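You operate a simulated robot arm through the tools that you are given. There is no shell and no other tool.

The job below is to be done with a simulated two-armed robot. You get a single attempt, and the scene is never put back.

TASK
Peel the film off the grey handheld and polish the smear under it.
Fine: hold the handheld while you peel; the film goes on the white backing card, the blue felt pad back on its rest. Set down upright: felt pad. What is to be rubbed or washed off counts as gone when no trace of it is left.

The check looks at the end state, three seconds after you hand in, the way a careful person would. Anything else that was tipped, shoved, dropped, spilled or broken makes it a failure.

THE ROBOT
Two 7-joint arms with two-finger grippers on one trunk, on a base that drives. Base frame: it is fixed to the floor where the robot stands at the start and does not move with it; the origin is under the middle of the robot, x ahead of it, y to its left, z up. Lengths are in m, angles in rad, forces in N, time in s.
The left shoulder is at the start at [0.073, 0.216, 1.143], the right one opposite. With the tool pointing down near the work surface each hand reaches from about 0.26 to 0.82 m from the robot's upright axis, wherever it stands, measured 20 degrees to its own side. Places, roughly: grey handheld (14x8x3 cm) [0.5, -0.2, 0.8]; pad rest [0.7, 0, 0.8]; white backing card [0.7, 0.1, 0.8]. Payload 3.18 kg a hand.
Tool frame (each hand has its own): the origin (TCP) lies between the finger pads and is the grasp point; the fingertips stand 0.03 m ahead of it; z points along the fingers, y is the line along which they close. The gripper opens to 0.144 m. The gripper's body begins 0.103 m behind the TCP.
Orientation is told as [roll, pitch, yaw] about the base's x, y, z axes, in that order, counted from this pose: with the fingers straight down and closing along the base's y, the tool's x points along the base's -x, its y along +y and its z along -z.

THE INTERFACE
- The arms move only by the tool apply_moves. It takes "left_motion", "right_motion" or both (then of equal length, played together; a hand with none holds still); each is one flat list of numbers, 7 for each row, row after row: the shift along the tool's x, y, z in m, then the turn, a rotation vector about the tool's x, y, z in degrees, then the finger opening in m, from 0 to 0.144. In form: [x, y, z, wx, wy, wz, gripper, x, y, z, wx, wy, wz, gripper, ...]. A call has 1 to 20 rows; each row shifts and turns the commanded pose from where the row before left it, along the tool's axes as they then stand. Rows are played at 5 a second. More than 0.05 m and 0.15 rad between two rows, or a gripper value outside its range, and nothing of the call is played. Where a pose cannot be reached the arm comes as near as it can. A force on the tool above 40 N (or 10 N above the force at the start of the call, whichever is more), or a blocked arm, ends the call early, and 0.2 s more pass. The fingers move at their own pace and stop on an object; they squeeze with about 35 N. The grip force told is the motor's: it shows also when the fingers shut on nothing. Time passes only in rows, and 0.2 s behind the last, so rows that do not move let the fingers close. The reply holds the time, the measured pose of the TCP, the force on the tool along the base axes, the opening and the grip force, in the units named above and with some noise, with the torque about the TCP (base axes, N m) and any sound that the robot's microphone picked up.
- Cameras (640 x 400 px; columns grow to the right, rows downward): "scene" is now at [0.1575, -0.0231, 1.3239]; the picture's right is [-0.28, -0.96, 0.00], its down [-0.61, 0.18, -0.77] and it looks along [0.74, -0.21, -0.64] (base axes); focal length 265 px, centre (320, 200). "left" rides on the left gripper at [0.076, -0.016, -0.143] in its tool frame; the picture's right is [0.21, 0.98, 0.00], its down [-0.84, 0.18, -0.51] and it looks along [-0.50, 0.11, 0.86] (tool axes); focal length 218 px, centre (320, 200). "right" rides on the right gripper at [0.077, 0.016, -0.143] in its tool frame; the picture's right is [-0.21, 0.98, 0.00], its down [-0.84, -0.18, -0.51] and it looks along [-0.50, -0.11, 0.86] (tool axes); focal length 218 px, centre (320, 200). There is no depth. A picture from a camera that has moved, and an enlarged one, comes with that camera's place and axes in the base frame and with its lens.
- capture(camera): a new picture of that camera. It takes no simulated time.
- raise_lower(by): slides the trunk up (or, below 0, down) by that many m; the arms and the scene camera ride with it, the base frame stays. It gives what a move gives, with no picture.
- steer(legs): drives the robot by 1 to 6 legs, each [ahead, left, turn to the left] in m, m and rad, along the robot's own axes; the way and the turn of a leg run together, so that a leg with both is an arc; at most 1.5 m and 3.142 rad a leg. The arms and the cameras ride along, it lands a little off, and it stops where it bumps. It gives what a move gives.
- turn_head(pan, tilt): turns the head with the scene camera to pan (to the left, within 1.396 rad either way) and tilt (down, from -0.506 to 1.204), counted from straight ahead of the robot. It gives what a move gives.
- close_up(camera, box): a new picture of the part [left, top, right, bottom] of that camera's present view, enlarged. It takes no simulated time.
- finish_job(): hands the job in; it is judged then, once.

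Places have to be worked out from the pictures, the camera data and where the tool is seen. Open the grippers and draw the arms clear of the work before you hand the job in, unless the task says otherwise.

The tools are called after "Request:" by a JSON object that holds its "fn" and its "kwargs". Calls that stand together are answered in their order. apply_moves: Moves the arms, as the interface text tells. Its arguments: {"type":"object","properties":{"left_motion":{"type":"array","items":{"type":"number"}},"right_motion":{"type":"array","items":{"type":"number"}}},"required":[]} The other tools are called the same way: raise_lower (by) slides the trunk up or down; steer (legs) drives the base; turn_head (pan, tilt) turns the head that bears the scene camera; capture (camera) takes a picture; close_up (camera, box) takes an enlarged picture of a part of a camera's view; finish_job () hands the job in.

At the start:

```text
t: 0.0
left_position: [0.4142, 0.068, 1.1296]
left_ee_rot: [-0.003, 0.0, 0.002]
left_ft_force: [-0.4, -0.3, -0.2]
left_wrist_torque: [-0.01, 0.02, 0.02]
left_opening: 0.1439
left_finger_force: 0.0
right_position: [0.3394, -0.2451, 1.0832]
right_ee_rot: [0.001, 0.001, 0.0]
right_ft_force: [0.5, 0.1, -0.1]
right_wrist_torque: [0.0, -0.01, 0.02]
right_opening: 0.1438
right_finger_force: 0.0
trunk travel left (down, up): [-0.225, 0.144]
robot x, y, heading: [0.0008, 0.0041, 0.0]
head pan, tilt: [-0.279, 0.688]
```

scene: 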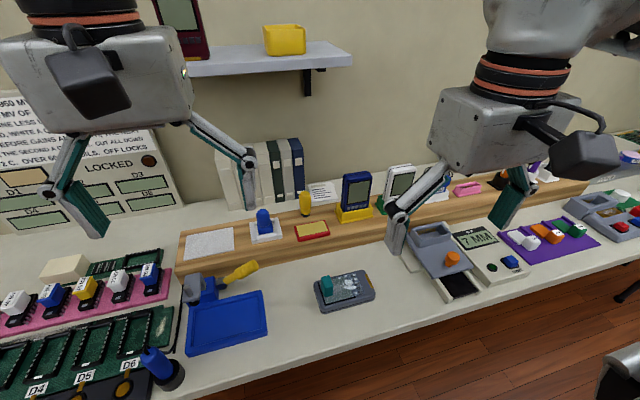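
right: 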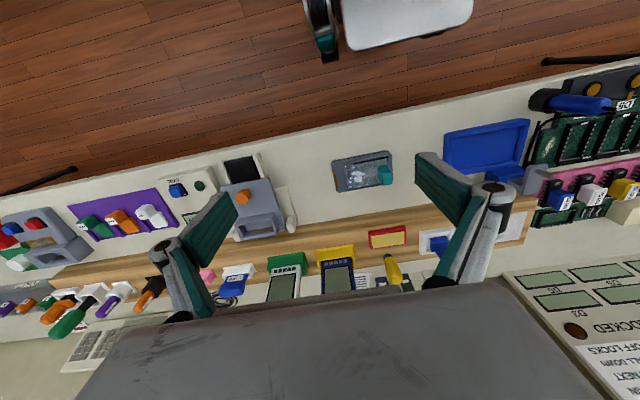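
left: 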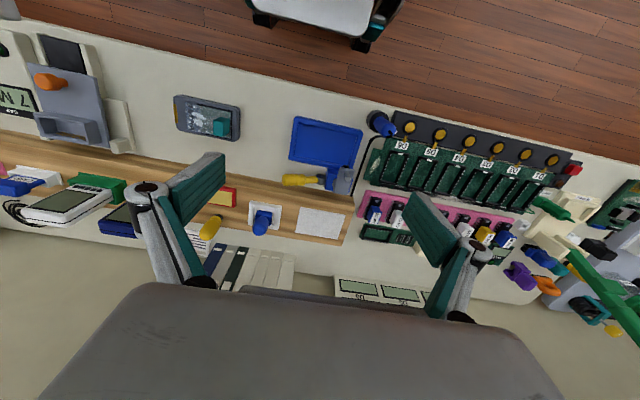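

I'll begin by looking closer at the handheld, the pad rest and the backing card.

Request:
{"fn": "close_up", "kwargs": {"camera": "scene", "box": [280, 240, 420, 330]}}

Request:
{"fn": "close_up", "kwargs": {"camera": "scene", "box": [170, 180, 350, 290]}}

Request:
{"fn": "close_up", "kwargs": {"camera": "right", "box": [310, 130, 420, 210]}}

Request:
{"fn": "close_up", "kwargs": {"camera": "left", "box": [160, 80, 360, 250]}}

```text
4.44 times, centred on (350, 285) of scene
camera zoom: at [0.1575, -0.0231, 1.3239], right [-0.28, -0.96, 0.0], down [-0.61, 0.18, -0.77], along [0.74, -0.21, -0.64], focal length 1176 px, centre (187, -178)
```

zoom: 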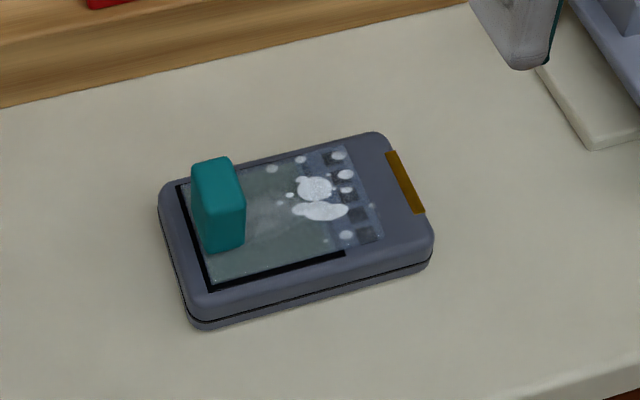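

```text
3.56 times, centred on (260, 235) of scene
camera zoom: at [0.1575, -0.0231, 1.3239], right [-0.28, -0.96, 0.0], down [-0.61, 0.18, -0.77], along [0.74, -0.21, -0.64], focal length 941 px, centre (533, 76)
```

zoom: 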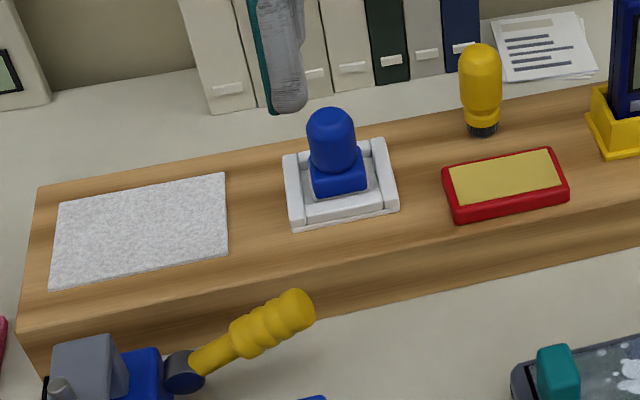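

```text
5.00 times, centred on (365, 170) of right
camera zoom: at [0.2621, -0.23, 1.2265], right [0.21, 0.98, 0.0], down [0.84, -0.18, 0.51], along [0.5, -0.11, -0.86], focal length 1091 px, centre (95, 350)
```

zoom: 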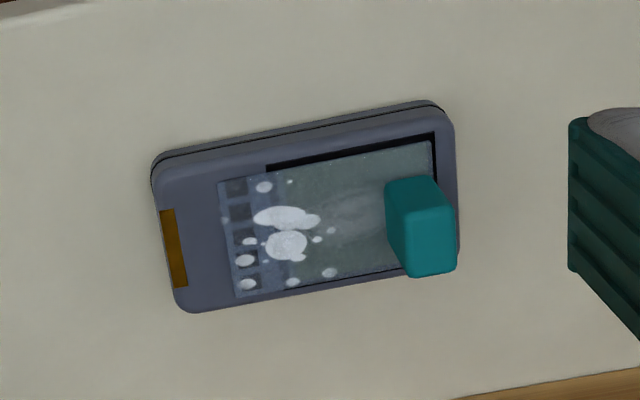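

```text
2.35 times, centred on (260, 165) of left
camera zoom: at [0.3369, 0.0516, 1.2732], right [-0.21, 0.98, 0.0], down [0.84, 0.18, 0.51], along [0.5, 0.11, -0.86], focal length 514 px, centre (461, 282)
```

zoom: 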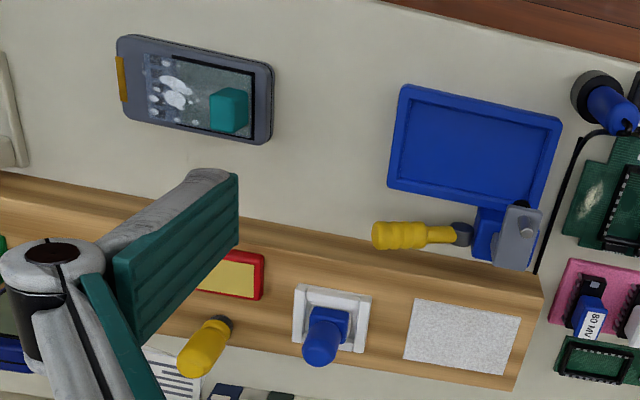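

The grey handheld lies with its long side along y, with a film over its screen and a teal tab at the +y end. The blue pad sits in a white rest on the wooden riser, and the white card is to its left. I'll turn the right hand by +90° yaw so its fingers close across the handheld's short side and its camera sits on the -y side.

Request:
{"fn": "apply_moves", "kwargs": {"right_motion": [0, 0, 0, 0, 0, -8.18, 0.144, 0, 0, 0, 0, 0, -8.18, 0.144, 0, 0, 0, 0, 0, -8.18, 0.144, 0, 0, 0, 0, 0, -8.18, 0.144, 0, 0, 0, 0, 0, -8.18, 0.144, 0, 0, 0, 0, 0, -8.18, 0.144, 0, 0, 0, 0, 0, -8.18, 0.144, 0, 0, 0, 0, 0, -8.18, 0.144, 0, 0, 0, 0, 0, -8.18, 0.144, 0, 0, 0, 0, 0, -8.18, 0.144, 0, 0, 0, 0, 0, -8.2, 0.144]}}

```text
t: 2.4
left_position: [0.4127, 0.0689, 1.1304]
left_ee_rot: [0.0, 0.001, 0.002]
left_ft_force: [0.1, 1.0, 0.4]
left_wrist_torque: [-0.02, -0.04, 0.01]
left_opening: 0.1439
left_finger_force: 0.1
right_position: [0.3025, -0.2091, 1.0712]
right_ee_rot: [-0.049, -0.041, 0.862]
right_ft_force: [-1.0, 0.3, -0.1]
right_wrist_torque: [-0.02, -0.04, 0.01]
right_opening: 0.1439
right_finger_force: 0.0
right hand out of reach, approached as far as the arm can: row 5, 6, 7, 8, 9, 10, 11
trunk travel left (down, up): [-0.225, 0.144]
robot x, y, heading: [-0.0024, -0.0009, 0.002]
head pan, tilt: [-0.279, 0.688]
```

The right hand stopped at about yaw 0.86, near its limit this close to the body. I'll move it forward while it's commanded at that yaw and see if it can finish the turn further out.

Request:
{"fn": "apply_moves", "kwargs": {"right_motion": [0, -0.04, 0, 0, 0, 0, 0.144, 0, -0.04, 0, 0, 0, 0, 0.144, 0, -0.04, 0, 0, 0, 0, 0.144, 0, 0, 0, 0, 0, 0, 0.144]}}

```text
t: 3.4
left_position: [0.4145, 0.0685, 1.1305]
left_ee_rot: [-0.002, -0.001, 0.003]
left_ft_force: [0.1, -0.4, -0.1]
left_wrist_torque: [-0.01, -0.01, -0.01]
left_opening: 0.1444
left_finger_force: 0.0
right_position: [0.3031, -0.2093, 1.0723]
right_ee_rot: [-0.044, -0.04, 0.862]
right_ft_force: [-0.4, -0.4, -0.2]
right_wrist_torque: [-0.01, 0.02, 0.03]
right_opening: 0.1437
right_finger_force: 0.1
right hand out of reach, approached as far as the arm can: row 1, 2, 3
trunk travel left (down, up): [-0.225, 0.144]
robot x, y, heading: [-0.0005, -0.0025, 0.003]
head pan, tilt: [-0.279, 0.688]
```

It's stuck at a joint limit. I'll turn back a bit to find out where the commanded pose stands.

Request:
{"fn": "apply_moves", "kwargs": {"right_motion": [0, 0, 0, 0, 0, 8.18, 0.144, 0, 0, 0, 0, 0, 8.18, 0.144, 0, 0, 0, 0, 0, 0, 0.144]}}

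```text
t: 4.2
left_position: [0.4138, 0.068, 1.1298]
left_ee_rot: [-0.002, -0.001, 0.003]
left_ft_force: [-0.7, 0.8, -0.3]
left_wrist_torque: [0.01, 0.01, -0.02]
left_opening: 0.1442
left_finger_force: 0.1
right_position: [0.3018, -0.2081, 1.0717]
right_ee_rot: [-0.032, -0.053, 0.573]
right_ft_force: [0.2, -0.2, -0.5]
right_wrist_torque: [-0.02, 0.02, 0.0]
right_opening: 0.144
right_finger_force: 0.1
trunk travel left (down, up): [-0.225, 0.144]
robot x, y, heading: [-0.0016, 0.0008, 0.003]
head pan, tilt: [-0.279, 0.688]
```

The command restarts from where the hand actually is. I'll move the right hand out to about [0.46, -0.30, 1.0] and then retry the yaw.

Request:
{"fn": "apply_moves", "kwargs": {"right_motion": [-0.02, -0.042, 0.014, 0, 0, 0, 0.144, -0.02, -0.042, 0.014, 0, 0, 0, 0.144, -0.02, -0.042, 0.014, 0, 0, 0, 0.144, -0.02, -0.042, 0.014, 0, 0, 0, 0.144, 0, 0, 0, 0, 0, -8.18, 0.144, 0, 0, 0, 0, 0, -8.18, 0.144, 0, 0, 0, 0, 0, -8.18, 0.144, 0, 0, 0, 0, 0, -8.18, 0.144, 0, 0, 0, 0, 0, -8.18, 0.144, 0, 0, 0, 0, 0, -8.18, 0.144]}}

```text
t: 6.4
left_position: [0.4125, 0.0687, 1.1303]
left_ee_rot: [-0.002, 0.002, 0.002]
left_ft_force: [-0.1, -0.3, -0.1]
left_wrist_torque: [-0.03, -0.01, 0.0]
left_opening: 0.144
left_finger_force: 0.1
right_position: [0.3689, -0.2108, 0.8855]
right_ee_rot: [-0.121, -0.012, 1.352]
right_ft_force: [0.2, 0.1, -0.1]
right_wrist_torque: [-0.04, 0.01, 0.0]
right_opening: 0.1439
right_finger_force: 0.0
right hand out of reach, approached as far as the arm can: row 3, 4, 5, 6, 7, 8, 9, 10
trunk travel left (down, up): [-0.225, 0.144]
robot x, y, heading: [0.0016, 0.0022, -0.0]
head pan, tilt: [-0.279, 0.688]
```

The hand drifted lower, to z 0.886, but its yaw is now 1.35. I'll look before moving again.

Request:
{"fn": "capture", "kwargs": {"camera": "scene"}}

Request:
{"fn": "capture", "kwargs": {"camera": "right"}}

```text
taken
camera scene: at [0.1576, -0.0223, 1.3239], right [-0.28, -0.96, 0.0], down [-0.61, 0.17, -0.77], along [0.74, -0.21, -0.64], focal length 265 px, centre (320, 200)
```

scene: 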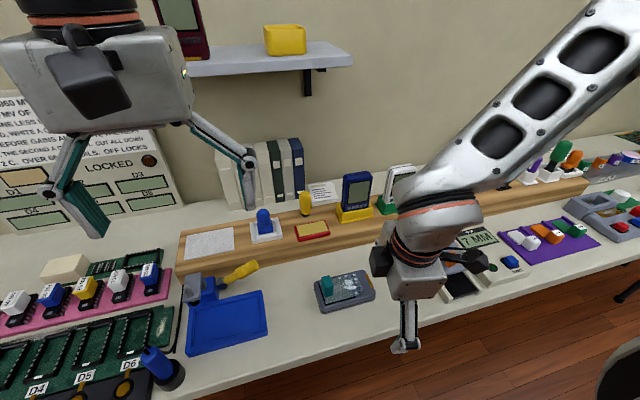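

```text
taken
camera right: at [0.3191, -0.2805, 1.024], right [-0.9, 0.42, -0.12], down [0.3, 0.79, 0.53], along [0.31, 0.45, -0.84], focal length 218 px, centre (320, 200)
```

right: 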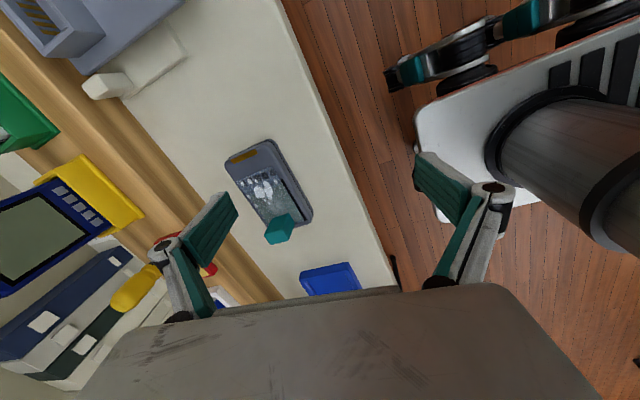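

The right hand hangs near the table edge, clear of everything. I'll move it forward above the handheld's -y end while finishing the yaw and removing the roll, in small steps.

Request:
{"fn": "apply_moves", "kwargs": {"right_motion": [0.0043, -0.0265, -0.001, -1.7, 0, -3.1, 0.144, 0.0043, -0.0265, -0.001, -1.7, 0, -3.1, 0.144, 0.0043, -0.0265, -0.001, -1.7, 0, -3.1, 0.144, 0.0043, -0.0265, -0.001, -1.7, 0, -3.1, 0.144]}}

```text
t: 7.4
left_position: [0.4139, 0.0681, 1.1293]
left_ee_rot: [-0.001, 0.002, 0.002]
left_ft_force: [0.5, -0.1, 0.0]
left_wrist_torque: [0.0, 0.03, 0.01]
left_opening: 0.1439
left_finger_force: 0.1
right_position: [0.3493, -0.1675, 0.8047]
right_ee_rot: [0.004, -0.001, 1.573]
right_ft_force: [-0.9, 0.6, 1.0]
right_wrist_torque: [-0.02, -0.01, 0.03]
right_opening: 0.1438
right_finger_force: 0.2
right hand out of reach, approached as far as the arm can: row 1, 2, 3, 4
trunk travel left (down, up): [-0.225, 0.144]
robot x, y, heading: [0.0004, -0.0002, 0.002]
head pan, tilt: [-0.279, 0.688]
```

With this yaw the arm only reaches low and close in. Raising the trunk puts the work lower relative to the shoulders, so I'll go up 0.14 and test the forward reach again.

Request:
{"fn": "raise_lower", "kwargs": {"by": 0.14}}

```text
t: 9.1
left_position: [0.4132, 0.0677, 1.2702]
left_ee_rot: [-0.001, 0.003, 0.003]
left_ft_force: [0.2, -0.3, 0.5]
left_wrist_torque: [-0.01, 0.03, 0.0]
left_opening: 0.144
left_finger_force: 0.1
right_position: [0.3603, -0.1671, 0.9799]
right_ee_rot: [-0.107, 0.0, 1.57]
right_ft_force: [0.1, -0.5, 0.3]
right_wrist_torque: [0.0, 0.0, -0.02]
right_opening: 0.1439
right_finger_force: 0.0
trunk travel left (down, up): [-0.365, 0.004]
robot x, y, heading: [0.0005, -0.0017, 0.004]
head pan, tilt: [-0.279, 0.688]
```

Now I test moving forward at this yaw, in small steps with some descent.

Request:
{"fn": "apply_moves", "kwargs": {"right_motion": [0.01, -0.03, 0.01, 0, 0, 0, 0.144, 0.01, -0.03, 0.01, 0, 0, 0, 0.144, 0.01, -0.03, 0.01, 0, 0, 0, 0.144]}}

```text
t: 9.9
left_position: [0.4148, 0.0682, 1.2706]
left_ee_rot: [-0.003, 0.002, 0.004]
left_ft_force: [-0.1, -0.5, 0.3]
left_wrist_torque: [-0.01, 0.02, 0.02]
left_opening: 0.1437
left_finger_force: 0.1
right_position: [0.3964, -0.1633, 0.9305]
right_ee_rot: [-0.117, 0.001, 1.568]
right_ft_force: [0.0, -0.6, -0.4]
right_wrist_torque: [0.02, 0.03, 0.0]
right_opening: 0.1441
right_finger_force: 0.1
right hand out of reach, approached as far as the arm can: row 1, 2, 3
trunk travel left (down, up): [-0.365, 0.004]
robot x, y, heading: [0.0, 0.0008, -0.001]
head pan, tilt: [-0.279, 0.688]
```

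It's still bound by that joint limit. I'll turn the right hand the other way, toward yaw -90°, and see how freely it reaches there.

Request:
{"fn": "apply_moves", "kwargs": {"right_motion": [0, 0, -0.01, 0, 0, 8.5, 0.144, 0, 0, -0.01, 0, 0, 8.5, 0.144, 0, 0, -0.01, 0, 0, 8.5, 0.144, 0, 0, -0.01, 0, 0, 8.5, 0.144, 0, 0, -0.01, 0, 0, 8.5, 0.144, 0, 0, -0.01, 0, 0, 8.5, 0.144, 0, 0, -0.01, 0, 0, 8.5, 0.144, 0, 0, -0.01, 0, 0, 8.5, 0.144, 0, 0, -0.01, 0, 0, 8.5, 0.144, 0, 0, -0.01, 0, 0, 8.5, 0.144]}}

Request:
{"fn": "apply_moves", "kwargs": {"right_motion": [0, 0, 0, 0, 0, 8.5, 0.144, 0, 0, 0, 0, 0, 8.5, 0.144, 0, 0, 0, 0, 0, 8.5, 0.144, 0, 0, 0, 0, 0, 8.5, 0.144, 0, 0, 0, 0, 0, 8.5, 0.144, 0, 0, 0, 0, 0, 8.5, 0.144]}}

```text
t: 12.1
left_position: [0.4136, 0.0682, 1.2708]
left_ee_rot: [-0.003, 0.0, 0.003]
left_ft_force: [-0.1, 0.8, -0.1]
left_wrist_torque: [0.02, 0.0, 0.04]
left_opening: 0.144
left_finger_force: 0.1
right_position: [0.3851, -0.1637, 1.0272]
right_ee_rot: [-0.01, -0.105, 0.087]
right_ft_force: [0.0, 1.1, 0.4]
right_wrist_torque: [-0.01, 0.01, -0.05]
right_opening: 0.1441
right_finger_force: 0.1
trunk travel left (down, up): [-0.365, 0.004]
robot x, y, heading: [-0.0032, 0.0006, 0.002]
head pan, tilt: [-0.279, 0.688]
```

```text
t: 13.5
left_position: [0.4138, 0.0677, 1.2699]
left_ee_rot: [-0.002, 0.001, 0.001]
left_ft_force: [0.8, -0.1, 0.7]
left_wrist_torque: [0.02, 0.02, -0.04]
left_opening: 0.1441
left_finger_force: 0.1
right_position: [0.3858, -0.1641, 1.0282]
right_ee_rot: [0.076, -0.074, -0.807]
right_ft_force: [-0.4, 0.1, -0.1]
right_wrist_torque: [-0.01, 0.01, 0.0]
right_opening: 0.1439
right_finger_force: 0.0
trunk travel left (down, up): [-0.365, 0.004]
robot x, y, heading: [-0.0001, -0.0004, 0.001]
head pan, tilt: [-0.279, 0.688]
```

There's no limit in this direction, so I continue to yaw -90°.

Request:
{"fn": "apply_moves", "kwargs": {"right_motion": [0, 0, 0, 0, 0, 8.5, 0.144, 0, 0, 0, 0, 0, 8.5, 0.144, 0, 0, 0, 0, 0, 8.5, 0.144, 0, 0, 0, 0, 0, 8.5, 0.144, 0, 0, 0, 0, 0, 8.5, 0.144]}}

```text
t: 14.7
left_position: [0.4135, 0.068, 1.2703]
left_ee_rot: [-0.002, 0.0, -0.001]
left_ft_force: [0.0, 0.5, -0.4]
left_wrist_torque: [-0.03, -0.01, -0.01]
left_opening: 0.1439
left_finger_force: 0.1
right_position: [0.3859, -0.1636, 1.0292]
right_ee_rot: [0.106, -0.003, -1.548]
right_ft_force: [0.5, 0.1, -0.1]
right_wrist_torque: [0.03, -0.01, -0.02]
right_opening: 0.144
right_finger_force: 0.1
trunk travel left (down, up): [-0.365, 0.004]
robot x, y, heading: [-0.0011, 0.0011, -0.004]
head pan, tilt: [-0.279, 0.688]
```

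Yaw -90° works freely, so I'll hold the handheld with the right hand at this yaw, leaning toward -y. I lower the trunk back to its starting height and take pictures.

Request:
{"fn": "raise_lower", "kwargs": {"by": -0.1}}

Request:
{"fn": "capture", "kwargs": {"camera": "right"}}

Request:
{"fn": "capture", "kwargs": {"camera": "scene"}}

```text
t: 16.0
left_position: [0.4124, 0.069, 1.1725]
left_ee_rot: [-0.001, 0.001, 0.002]
left_ft_force: [0.3, 0.6, -0.1]
left_wrist_torque: [-0.01, -0.06, 0.01]
left_opening: 0.1442
left_finger_force: 0.0
right_position: [0.3847, -0.1622, 0.929]
right_ee_rot: [0.107, -0.003, -1.546]
right_ft_force: [-0.2, -0.1, 0.2]
right_wrist_torque: [-0.01, -0.01, 0.01]
right_opening: 0.1439
right_finger_force: 0.2
trunk travel left (down, up): [-0.265, 0.104]
robot x, y, heading: [-0.001, -0.0008, 0.002]
head pan, tilt: [-0.279, 0.688]
```

```text
taken
camera right: at [0.3824, -0.0863, 1.0726], right [0.98, -0.18, 0.11], down [-0.21, -0.85, 0.49], along [0.0, -0.5, -0.87], focal length 218 px, centre (320, 200)
```

right: 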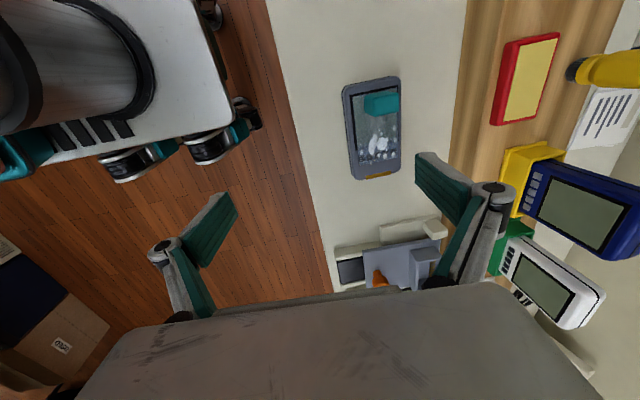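

```text
taken
camera scene: at [0.1347, -0.0231, 1.3655], right [-0.28, -0.96, 0.0], down [-0.61, 0.18, -0.77], along [0.74, -0.21, -0.63], focal length 265 px, centre (320, 200)
```

scene: 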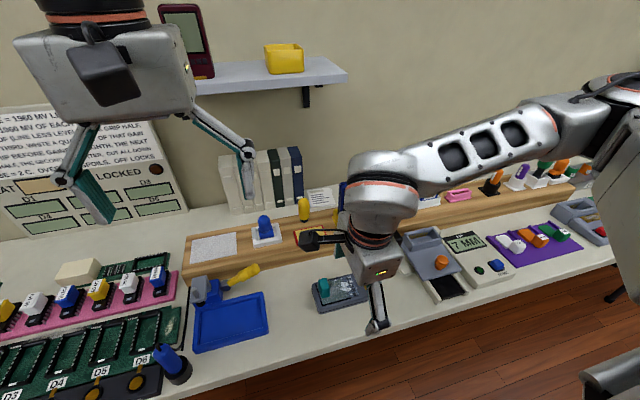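

Triangulating both views puts the handheld's centre at about (0.488, -0.183), with its top at z ≈ 0.74 and the table at about 0.71. I'll level the right hand and lean it 35° so it approaches from the -y side.

Request:
{"fn": "apply_moves", "kwargs": {"right_motion": [0, 0, 0, 6.1, 0, 1.4, 0.144, 0, 0, 0, 0, 7, 0, 0.144, 0, 0, 0, 0, 7, 0, 0.144, 0, 0, 0, 0, 7, 0, 0.144, 0, 0, 0, 0, 7, 0, 0.144, 0, 0, 0, 0, 7, 0, 0.144]}}

```text
t: 17.4
left_position: [0.4122, 0.0679, 1.171]
left_ee_rot: [-0.001, 0.001, 0.003]
left_ft_force: [1.4, 0.7, -0.4]
left_wrist_torque: [-0.01, -0.04, 0.0]
left_opening: 0.1441
left_finger_force: 0.1
right_position: [0.384, -0.1638, 0.9299]
right_ee_rot: [0.003, 0.612, -1.568]
right_ft_force: [0.5, -0.5, -0.4]
right_wrist_torque: [0.0, -0.01, -0.01]
right_opening: 0.144
right_finger_force: 0.0
trunk travel left (down, up): [-0.265, 0.104]
robot x, y, heading: [0.0008, -0.0017, -0.002]
head pan, tilt: [-0.279, 0.688]
```

The right hand leans 35° now, with no limits reported. I move it above the handheld's -y end at z ≈ 0.86.

Request:
{"fn": "apply_moves", "kwargs": {"right_motion": [-0.0252, 0.026, 0.0037, 0, 0, 0, 0.144, -0.0252, 0.026, 0.0037, 0, 0, 0, 0.144, -0.0252, 0.026, 0.0037, 0, 0, 0, 0.144, -0.0252, 0.026, 0.0037, 0, 0, 0, 0.144, 0, 0, 0, 0, 0, 0, 0.144]}}

Request:
{"fn": "capture", "kwargs": {"camera": "right"}}

Request:
{"fn": "capture", "kwargs": {"camera": "scene"}}

```text
t: 18.6
left_position: [0.4132, 0.0678, 1.1712]
left_ee_rot: [-0.002, -0.001, 0.002]
left_ft_force: [0.0, 0.7, 0.3]
left_wrist_torque: [0.0, -0.01, 0.0]
left_opening: 0.1441
left_finger_force: 0.1
right_position: [0.4846, -0.2377, 0.8601]
right_ee_rot: [0.001, 0.608, -1.567]
right_ft_force: [-0.3, 0.1, 0.1]
right_wrist_torque: [0.06, -0.03, 0.05]
right_opening: 0.144
right_finger_force: 0.1
trunk travel left (down, up): [-0.265, 0.104]
robot x, y, heading: [0.0008, 0.0017, 0.003]
head pan, tilt: [-0.279, 0.688]
```

```text
taken
camera right: at [0.5009, -0.2574, 1.02], right [0.98, -0.17, -0.12], down [-0.18, -0.98, -0.07], along [-0.11, 0.09, -0.99], focal length 218 px, centre (320, 200)
```

right: 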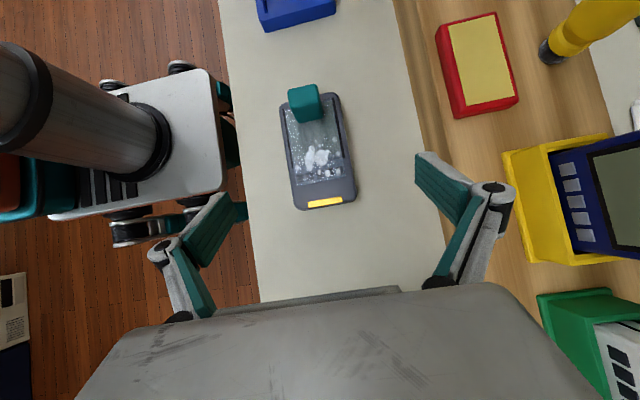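

```text
taken
camera scene: at [0.1351, -0.0229, 1.3653], right [-0.28, -0.96, 0.0], down [-0.61, 0.18, -0.77], along [0.74, -0.21, -0.63], focal length 265 px, centre (320, 200)
```

scene: 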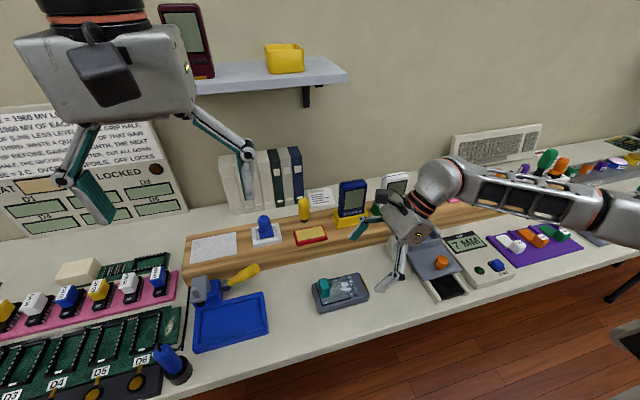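

Triangulation from the different views disagrees by about a centimetre in height. I'll take close-ups to pin down the top surface height and edges.

Request:
{"fn": "close_up", "kwargs": {"camera": "right", "box": [260, 70, 380, 220]}}

Request:
{"fn": "close_up", "kwargs": {"camera": "scene", "box": [290, 250, 450, 350]}}

Request:
{"fn": "close_up", "kwargs": {"camera": "left", "box": [140, 60, 300, 160]}}

```text
2.67 times, centred on (320, 145) of right
camera zoom: at [0.5009, -0.2574, 1.02], right [0.98, -0.17, -0.12], down [-0.18, -0.98, -0.07], along [-0.11, 0.09, -0.99], focal length 582 px, centre (320, 347)
```

zoom: 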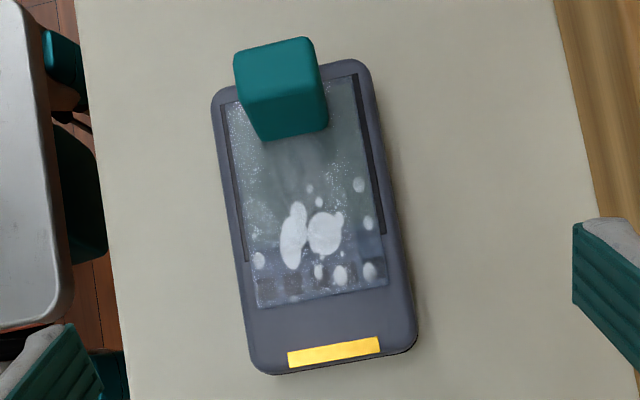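

```text
4.00 times, centred on (370, 300) of scene
camera zoom: at [0.1351, -0.0229, 1.3653], right [-0.28, -0.96, 0.0], down [-0.61, 0.18, -0.77], along [0.74, -0.21, -0.63], focal length 1059 px, centre (120, -200)
```

zoom: 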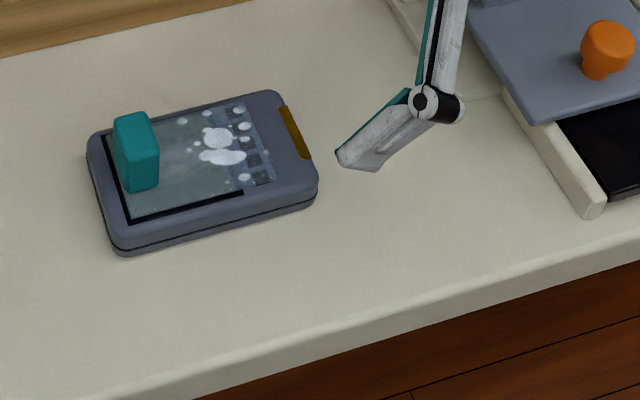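

```text
4.00 times, centred on (220, 110) of left
camera zoom: at [0.3365, 0.0518, 1.3134], right [-0.21, 0.98, 0.0], down [0.84, 0.18, 0.51], along [0.5, 0.11, -0.86], focal length 873 px, centre (720, 560)
```

zoom: 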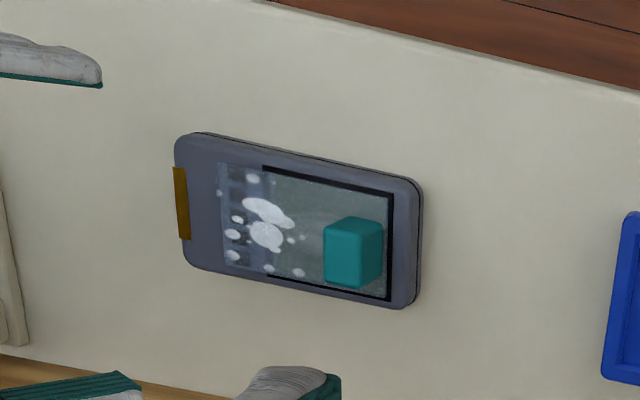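

All three cameras agree on the handheld's top at z ≈ 0.757 with its centre at (0.479, -0.176) and its yaw near zero, so the table is at about 0.727. I lower the right hand most of the way around the -y end and check.

Request:
{"fn": "apply_moves", "kwargs": {"right_motion": [-0.012, -0.0014, 0.0197, 0, 0, 0, 0.144, -0.012, -0.0014, 0.0197, 0, 0, 0, 0.144, -0.012, -0.0014, 0.0197, 0, 0, 0, 0.13, 0, 0, 0, 0, 0, 0, 0.12]}}

Request:
{"fn": "capture", "kwargs": {"camera": "right"}}

Request:
{"fn": "close_up", "kwargs": {"camera": "scene", "box": [290, 220, 450, 320]}}

```text
t: 19.6
left_position: [0.4134, 0.0674, 1.171]
left_ee_rot: [-0.001, 0.0, 0.002]
left_ft_force: [-0.4, 1.0, 0.3]
left_wrist_torque: [-0.01, 0.02, 0.01]
left_opening: 0.144
left_finger_force: 0.1
right_position: [0.4851, -0.2352, 0.7877]
right_ee_rot: [0.0, 0.608, -1.567]
right_ft_force: [0.5, 0.2, -0.7]
right_wrist_torque: [0.0, -0.02, 0.0]
right_opening: 0.1198
right_finger_force: 0.0
trunk travel left (down, up): [-0.265, 0.104]
robot x, y, heading: [0.0011, -0.0008, 0.001]
head pan, tilt: [-0.279, 0.688]
```

```text
taken
camera right: at [0.501, -0.2548, 0.9495], right [0.98, -0.17, -0.12], down [-0.18, -0.98, -0.07], along [-0.11, 0.09, -0.99], focal length 218 px, centre (320, 200)
```

right: 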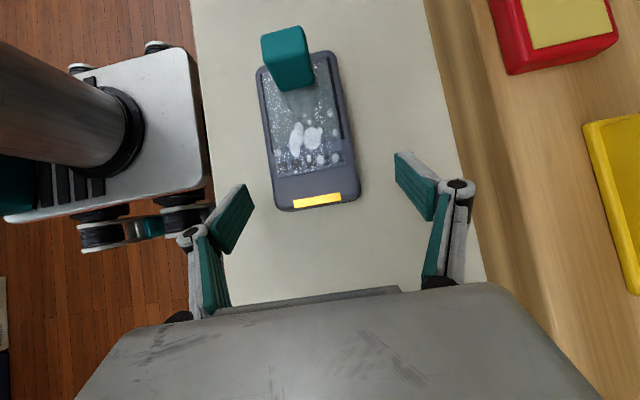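

```text
4.00 times, centred on (370, 270) of scene
camera zoom: at [0.1354, -0.0231, 1.3653], right [-0.28, -0.96, 0.0], down [-0.61, 0.18, -0.77], along [0.74, -0.21, -0.64], focal length 1059 px, centre (120, -80)
```

zoom: 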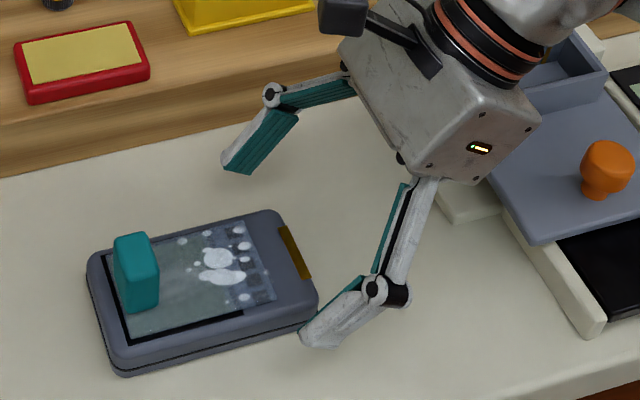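

The handheld's axis sits about 8 mm to the -x side of the fingers' midline. I shift over, descend to TCP z ≈ 0.768, and check contact forces before closing.

Request:
{"fn": "apply_moves", "kwargs": {"right_motion": [-0.003, -0.0035, 0.006, 0, 0, 0, 0.12, -0.003, -0.0035, 0.006, 0, 0, 0, 0.12, -0.003, 0, 0.006, 0, 0, 0, 0.12, 0, 0, 0, 0, 0, 0, 0.12]}}

Request:
{"fn": "capture", "kwargs": {"camera": "right"}}

Request:
{"fn": "close_up", "kwargs": {"camera": "scene", "box": [290, 220, 450, 320]}}

```text
t: 20.6
left_position: [0.4139, 0.068, 1.1711]
left_ee_rot: [-0.001, 0.0, 0.002]
left_ft_force: [0.7, -0.1, -0.7]
left_wrist_torque: [0.0, -0.03, -0.03]
left_opening: 0.1439
left_finger_force: 0.1
right_position: [0.478, -0.2304, 0.7685]
right_ee_rot: [0.001, 0.607, -1.568]
right_ft_force: [0.5, 0.5, -0.1]
right_wrist_torque: [-0.01, 0.01, 0.02]
right_opening: 0.1201
right_finger_force: 0.1
trunk travel left (down, up): [-0.265, 0.104]
robot x, y, heading: [-0.0005, 0.0019, 0.002]
head pan, tilt: [-0.279, 0.688]
```

```text
taken
camera right: at [0.494, -0.2491, 0.9301], right [0.98, -0.17, -0.12], down [-0.18, -0.98, -0.07], along [-0.11, 0.09, -0.99], focal length 218 px, centre (320, 200)
```

right: 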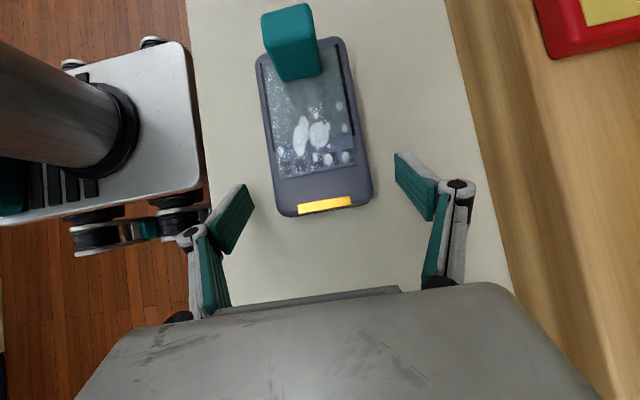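

```text
4.00 times, centred on (370, 270) of scene
camera zoom: at [0.1354, -0.0231, 1.3652], right [-0.28, -0.96, 0.0], down [-0.61, 0.18, -0.77], along [0.74, -0.21, -0.64], focal length 1059 px, centre (120, -80)
```

zoom: 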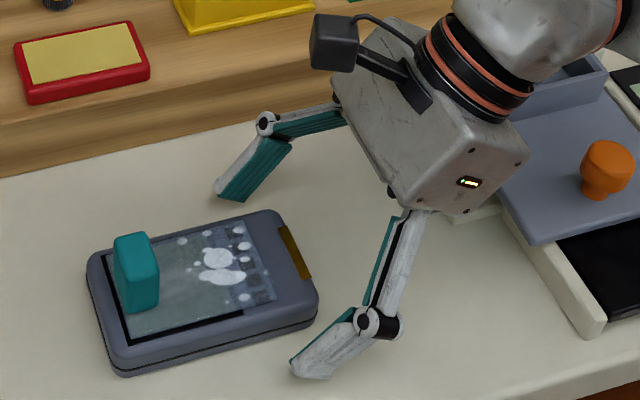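

The fingers straddle the handheld, centred, with their tips below its top. I go 3 mm lower and close on it.

Request:
{"fn": "apply_moves", "kwargs": {"right_motion": [-0.0017, 0, 0.0025, 0, 0, 0, 0.12, 0, 0, 0, 0, 0, 0, 0.1, 0, 0, 0, 0, 0, 0, 0.085, 0, 0, 0, 0, 0, 0, 0.07, 0, 0, 0, 0, 0, 0, 0.06, 0, 0, 0, 0, 0, 0, 0.06]}}

Request:
{"fn": "capture", "kwargs": {"camera": "right"}}

Request:
{"fn": "close_up", "kwargs": {"camera": "scene", "box": [290, 220, 450, 320]}}

```text
t: 22.0
left_position: [0.4122, 0.0679, 1.171]
left_ee_rot: [-0.003, -0.001, 0.0]
left_ft_force: [0.2, 0.4, -0.6]
left_wrist_torque: [0.03, -0.04, 0.0]
left_opening: 0.1439
left_finger_force: 0.1
right_position: [0.4785, -0.2291, 0.7703]
right_ee_rot: [0.003, 0.612, -1.567]
right_ft_force: [-5.2, -5.1, 27.1]
right_wrist_torque: [0.46, 1.27, 0.12]
right_opening: 0.0757
right_finger_force: 35.3
trunk travel left (down, up): [-0.265, 0.104]
robot x, y, heading: [0.0007, 0.0011, 0.002]
head pan, tilt: [-0.279, 0.688]
```

```text
taken
camera right: at [0.493, -0.2492, 0.9304], right [0.98, -0.17, -0.12], down [-0.18, -0.98, -0.07], along [-0.1, 0.09, -0.99], focal length 218 px, centre (320, 200)
```

right: 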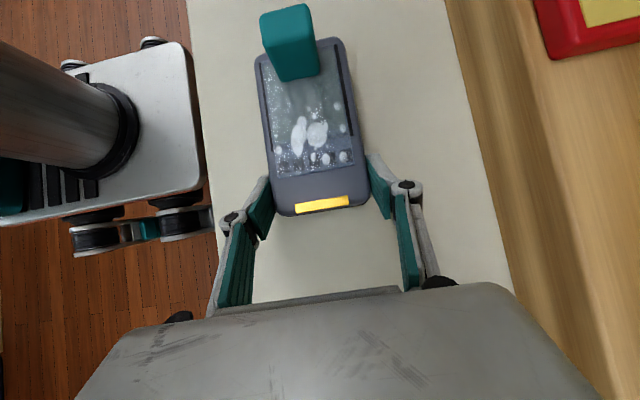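

```text
4.00 times, centred on (370, 270) of scene
camera zoom: at [0.1335, -0.0227, 1.3657], right [-0.28, -0.96, 0.0], down [-0.61, 0.18, -0.77], along [0.74, -0.21, -0.63], focal length 1059 px, centre (120, -80)
```

zoom: 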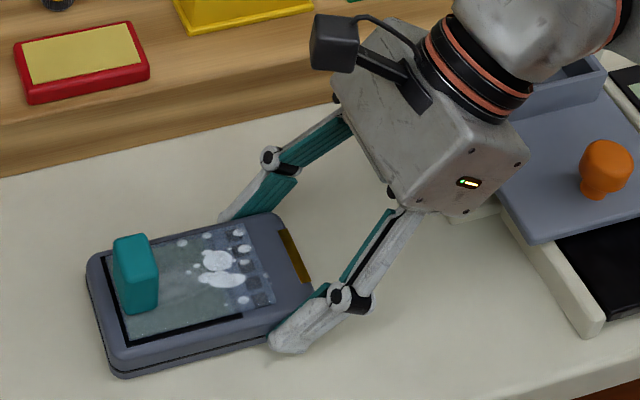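

It's gripped at an opening of 0.0757, but the hand reads 27 N upward, so the fingertips are pressing on the table. I ease the hand up a few millimetres to relieve that.

Request:
{"fn": "apply_moves", "kwargs": {"right_motion": [0.0011, 0, -0.0016, 0, 0, 0, 0.06, 0, 0, 0, 0, 0, 0, 0.06]}}

```text
t: 22.6
left_position: [0.4124, 0.0683, 1.1702]
left_ee_rot: [-0.002, 0.001, 0.003]
left_ft_force: [1.0, -0.8, -0.7]
left_wrist_torque: [-0.02, 0.02, -0.01]
left_opening: 0.1437
left_finger_force: 0.0
right_position: [0.478, -0.2294, 0.7703]
right_ee_rot: [0.002, 0.61, -1.567]
right_ft_force: [-2.3, -0.5, 16.7]
right_wrist_torque: [0.59, 0.43, -0.23]
right_opening: 0.0754
right_finger_force: 35.3
trunk travel left (down, up): [-0.265, 0.104]
robot x, y, heading: [-0.0003, -0.0013, 0.0]
head pan, tilt: [-0.279, 0.688]
```

The force fell to 17 N without the hand moving. Another 2 mm should leave a small, harmless downward hold.

Request:
{"fn": "apply_moves", "kwargs": {"right_motion": [0.0011, 0, -0.0016, 0, 0, 0, 0.06, 0, 0, 0, 0, 0, 0, 0.06]}}

Request:
{"fn": "capture", "kwargs": {"camera": "left"}}

```text
t: 23.2
left_position: [0.4145, 0.0682, 1.1697]
left_ee_rot: [0.0, -0.001, 0.002]
left_ft_force: [-1.0, -0.3, 0.1]
left_wrist_torque: [0.03, -0.01, -0.01]
left_opening: 0.1441
left_finger_force: 0.1
right_position: [0.4778, -0.2295, 0.7698]
right_ee_rot: [0.0, 0.607, -1.569]
right_ft_force: [0.6, 1.0, 0.6]
right_wrist_torque: [0.28, -0.12, 0.0]
right_opening: 0.0752
right_finger_force: 35.3
trunk travel left (down, up): [-0.265, 0.104]
robot x, y, heading: [-0.0016, 0.0042, -0.004]
head pan, tilt: [-0.279, 0.688]
```

```text
taken
camera left: at [0.3369, 0.0516, 1.313], right [-0.21, 0.98, 0.0], down [0.84, 0.18, 0.51], along [0.5, 0.11, -0.86], focal length 218 px, centre (320, 200)
```

left: 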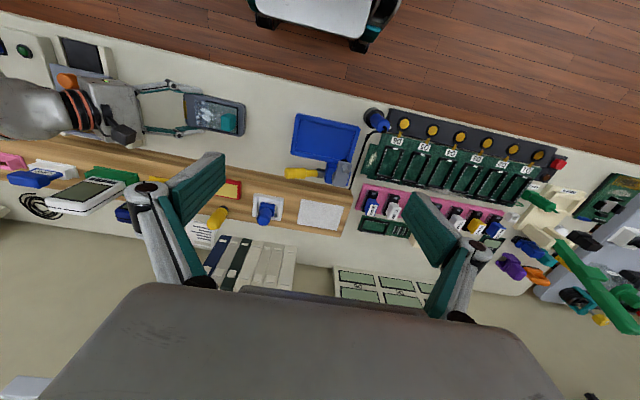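

The right hand now holds the handheld with nearly no net force. I bring the left hand above the tab, at about (0.478, -0.124, 0.95), with its fingers partly closed.

Request:
{"fn": "apply_moves", "kwargs": {"left_motion": [-0.0093, -0.0274, 0.0314, 0, 0, 0, 0.09, -0.0093, -0.0274, 0.0314, 0, 0, 0, 0.06, -0.0093, -0.0274, 0.0314, 0, 0, 0, 0.06, -0.0093, -0.0274, 0.0314, 0, 0, 0, 0.06, -0.0093, -0.0274, 0.0314, 0, 0, 0, 0.06, -0.0093, -0.0274, 0.0314, 0, 0, 0, 0.06, -0.0093, -0.0274, 0.0314, 0, 0, 0, 0.06, 0, 0, 0, 0, 0, 0, 0.06]}}

Request:
{"fn": "capture", "kwargs": {"camera": "left"}}

Request:
{"fn": "capture", "kwargs": {"camera": "scene"}}

```text
t: 25.0
left_position: [0.4776, -0.1236, 0.9491]
left_ee_rot: [-0.002, 0.0, 0.0]
left_ft_force: [-0.4, 0.9, -0.1]
left_wrist_torque: [0.0, -0.04, 0.0]
left_opening: 0.0603
left_finger_force: 0.0
right_position: [0.4781, -0.2289, 0.7712]
right_ee_rot: [0.0, 0.607, -1.567]
right_ft_force: [-0.6, -0.2, 0.4]
right_wrist_torque: [-0.15, 0.0, 0.06]
right_opening: 0.0753
right_finger_force: 35.5
trunk travel left (down, up): [-0.265, 0.104]
robot x, y, heading: [0.0008, 0.0001, -0.0]
head pan, tilt: [-0.279, 0.688]
```

```text
taken
camera left: at [0.4003, -0.14, 1.0926], right [-0.21, 0.98, 0.0], down [0.84, 0.18, 0.51], along [0.5, 0.1, -0.86], focal length 218 px, centre (320, 200)
```

left: 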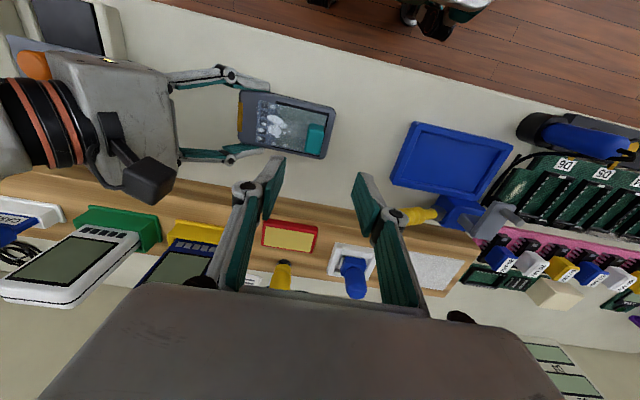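

```text
taken
camera scene: at [0.1354, -0.0225, 1.3653], right [-0.28, -0.96, 0.0], down [-0.61, 0.17, -0.77], along [0.74, -0.21, -0.64], focal length 265 px, centre (320, 200)
```

scene: 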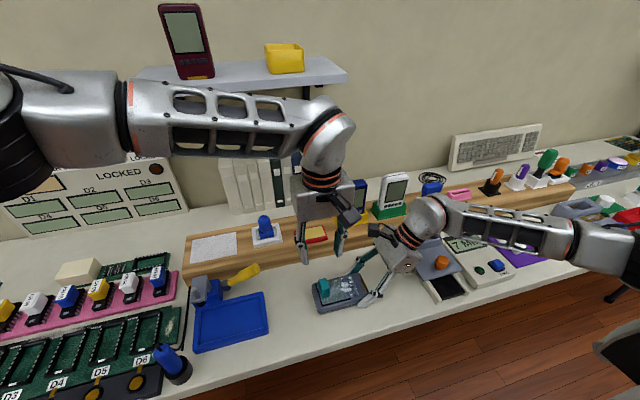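

I zoom in with the left camera to measure the tab's shape and position.

Request:
{"fn": "close_up", "kwargs": {"camera": "left", "box": [230, 80, 350, 180]}}

Request:
{"fn": "close_up", "kwargs": {"camera": "scene", "box": [300, 250, 390, 325]}}

Request:
{"fn": "close_up", "kwargs": {"camera": "right", "box": [230, 0, 400, 220]}}

```text
4.00 times, centred on (290, 130) of left
camera zoom: at [0.4003, -0.14, 1.0926], right [-0.21, 0.98, 0.0], down [0.84, 0.18, 0.51], along [0.5, 0.1, -0.86], focal length 873 px, centre (440, 480)
```

zoom: 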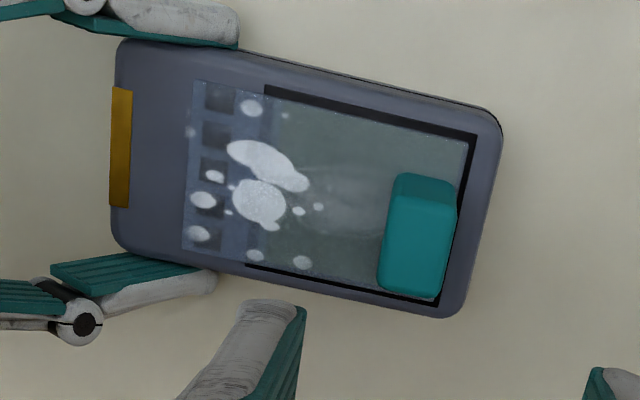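

```text
5.33 times, centred on (345, 288) of scene
camera zoom: at [0.1354, -0.0225, 1.3653], right [-0.28, -0.96, 0.0], down [-0.61, 0.17, -0.77], along [0.74, -0.21, -0.64], focal length 1412 px, centre (187, -267)
```

zoom: 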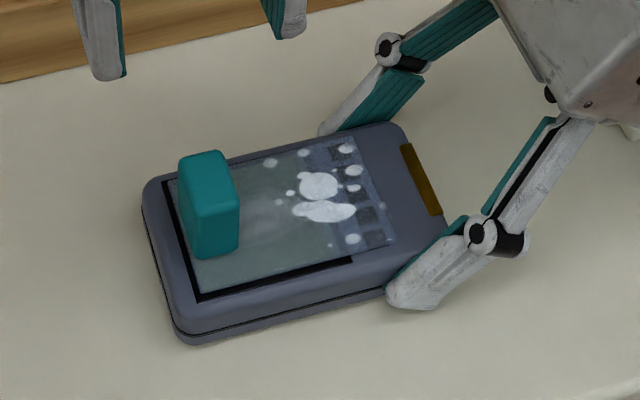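

```text
1.82 times, centred on (315, 110) of right
camera zoom: at [0.4935, -0.2486, 0.9322], right [0.98, -0.17, -0.12], down [-0.18, -0.98, -0.07], along [-0.11, 0.08, -0.99], focal length 397 px, centre (329, 364)
```

zoom: 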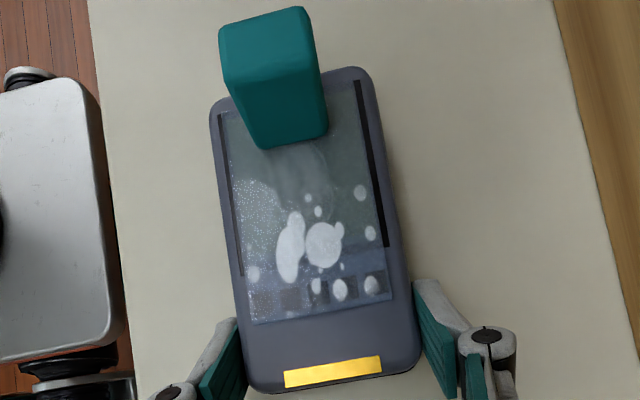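

The tab is about 2 x 3 cm, centred near (0.482, -0.130), with its top around z 0.79-0.80. I lower the left hand to just above it and check alignment.

Request:
{"fn": "apply_moves", "kwargs": {"left_motion": [-0.0015, -0.002, 0.034, 0, 0, 0, 0.06, -0.0015, -0.002, 0.034, 0, 0, 0, 0.06, -0.0015, -0.002, 0.034, 0, 0, 0, 0.06, 0, 0, 0, 0, 0, 0, 0.06]}}

Request:
{"fn": "capture", "kwargs": {"camera": "left"}}

Request:
{"fn": "close_up", "kwargs": {"camera": "scene", "box": [280, 220, 400, 320]}}

Request:
{"fn": "capture", "kwargs": {"camera": "right"}}

```text
t: 26.0
left_position: [0.4843, -0.1313, 0.8501]
left_ee_rot: [0.0, 0.001, 0.002]
left_ft_force: [-0.7, 0.5, -0.3]
left_wrist_torque: [0.02, -0.01, 0.0]
left_opening: 0.0602
left_finger_force: 0.0
right_position: [0.4774, -0.2289, 0.7719]
right_ee_rot: [0.0, 0.609, -1.567]
right_ft_force: [0.3, 0.4, 0.3]
right_wrist_torque: [-0.09, 0.0, -0.02]
right_opening: 0.0752
right_finger_force: 34.5
trunk travel left (down, up): [-0.265, 0.104]
robot x, y, heading: [0.0, -0.0021, -0.001]
head pan, tilt: [-0.279, 0.688]
```

```text
taken
camera left: at [0.4067, -0.1483, 0.9931], right [-0.21, 0.98, 0.0], down [0.84, 0.18, 0.51], along [0.5, 0.11, -0.86], focal length 218 px, centre (320, 200)
```

left: 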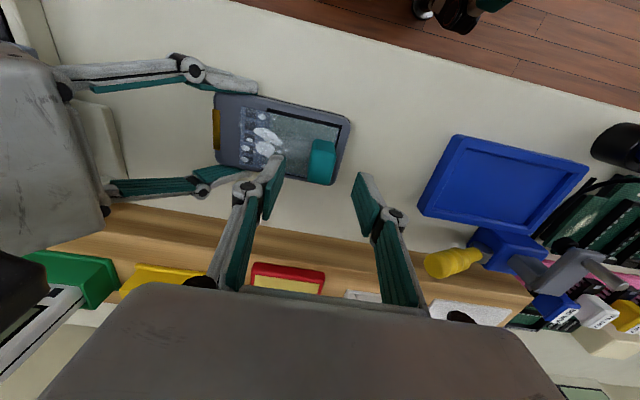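

```text
4.00 times, centred on (340, 270) of scene
camera zoom: at [0.1354, -0.0229, 1.3653], right [-0.28, -0.96, 0.0], down [-0.61, 0.18, -0.77], along [0.74, -0.21, -0.64], focal length 1059 px, centre (240, -80)
```

zoom: 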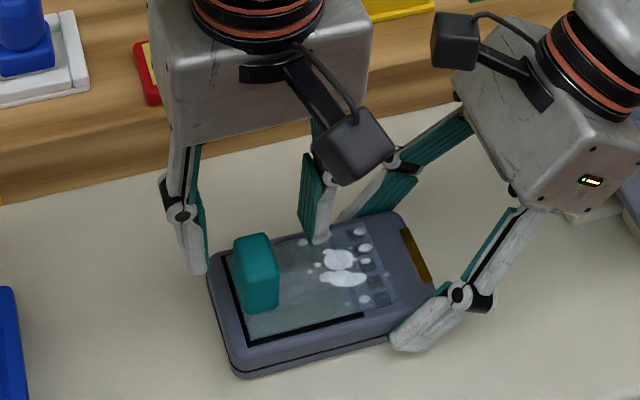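

```text
taken
camera right: at [0.4935, -0.249, 0.9321], right [0.98, -0.17, -0.12], down [-0.18, -0.98, -0.07], along [-0.11, 0.09, -0.99], focal length 218 px, centre (320, 200)
```

right: 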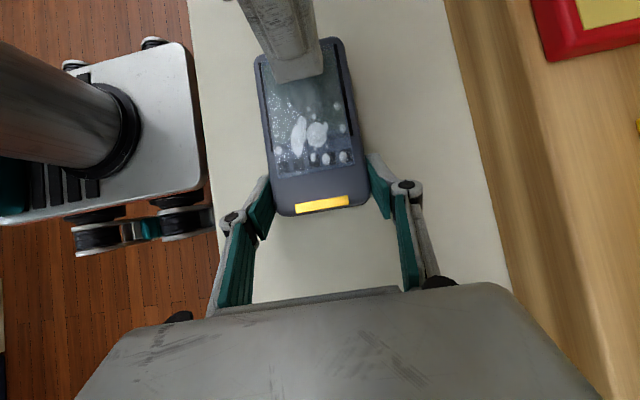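

I zoom in to compare the tab's centre with the descent line of the TCP.

Request:
{"fn": "close_up", "kwargs": {"camera": "left", "box": [250, 90, 390, 240]}}

```text
2.67 times, centred on (320, 165) of left
camera zoom: at [0.4067, -0.1483, 0.9931], right [-0.21, 0.98, 0.0], down [0.84, 0.18, 0.51], along [0.5, 0.11, -0.86], focal length 582 px, centre (320, 293)
```

zoom: 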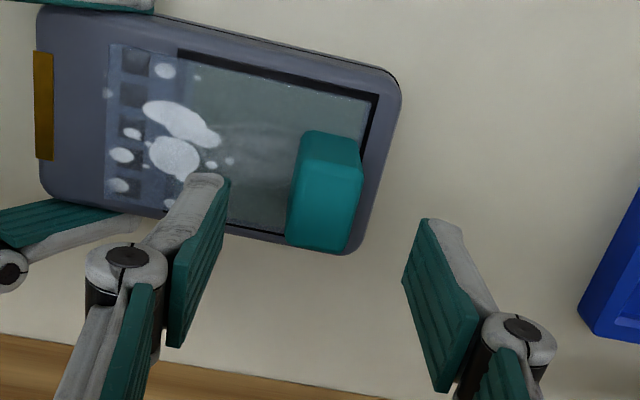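

The tab's top is at z ≈ 0.803 and its centre at (0.482, -0.130), well aligned with the hand. I descend to TCP z ≈ 0.797 and close on the tab.

Request:
{"fn": "apply_moves", "kwargs": {"left_motion": [0.001, 0.0005, 0.0265, 0, 0, 0, 0.06, 0.001, 0.0005, 0.0265, 0, 0, 0, 0.06, 0, 0, 0, 0, 0, 0, 0.06]}}

Request:
{"fn": "close_up", "kwargs": {"camera": "scene", "box": [280, 220, 400, 320]}}

Request:
{"fn": "close_up", "kwargs": {"camera": "left", "box": [250, 90, 390, 240]}}

```text
t: 26.8
left_position: [0.4822, -0.1327, 0.8007]
left_ee_rot: [-0.004, 0.0, 0.001]
left_ft_force: [-2.9, -7.7, 22.0]
left_wrist_torque: [-0.91, 0.16, -0.09]
left_opening: 0.0699
left_finger_force: 6.0
right_position: [0.4772, -0.23, 0.7702]
right_ee_rot: [-0.001, 0.607, -1.569]
right_ft_force: [4.1, 6.3, -17.4]
right_wrist_torque: [-0.99, -0.16, -0.39]
right_opening: 0.0754
right_finger_force: 35.1
trunk travel left (down, up): [-0.265, 0.104]
robot x, y, heading: [-0.001, -0.0004, -0.002]
head pan, tilt: [-0.279, 0.688]
```

```text
4.00 times, centred on (340, 270) of scene
camera zoom: at [0.1354, -0.0232, 1.3653], right [-0.28, -0.96, 0.0], down [-0.61, 0.18, -0.77], along [0.74, -0.21, -0.64], focal length 1059 px, centre (240, -80)
```

zoom: 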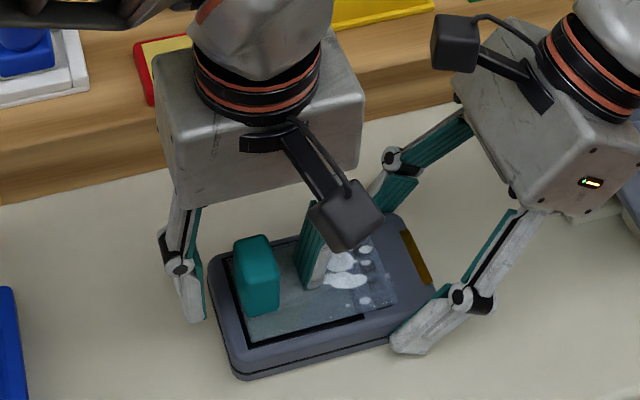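

```text
2.67 times, centred on (320, 165) of left
camera zoom: at [0.4065, -0.1485, 0.943], right [-0.21, 0.98, -0.01], down [0.84, 0.18, 0.51], along [0.5, 0.1, -0.86], focal length 582 px, centre (320, 293)
```

zoom: 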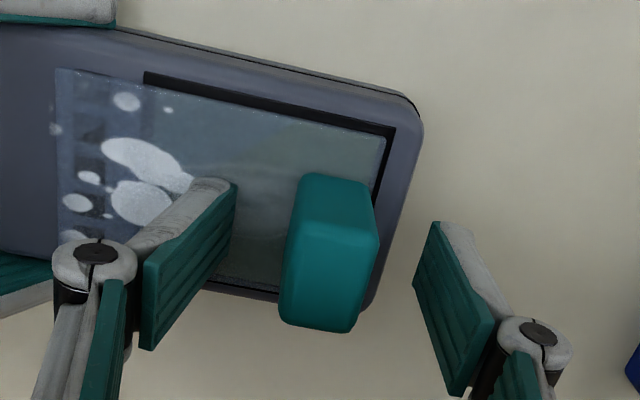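

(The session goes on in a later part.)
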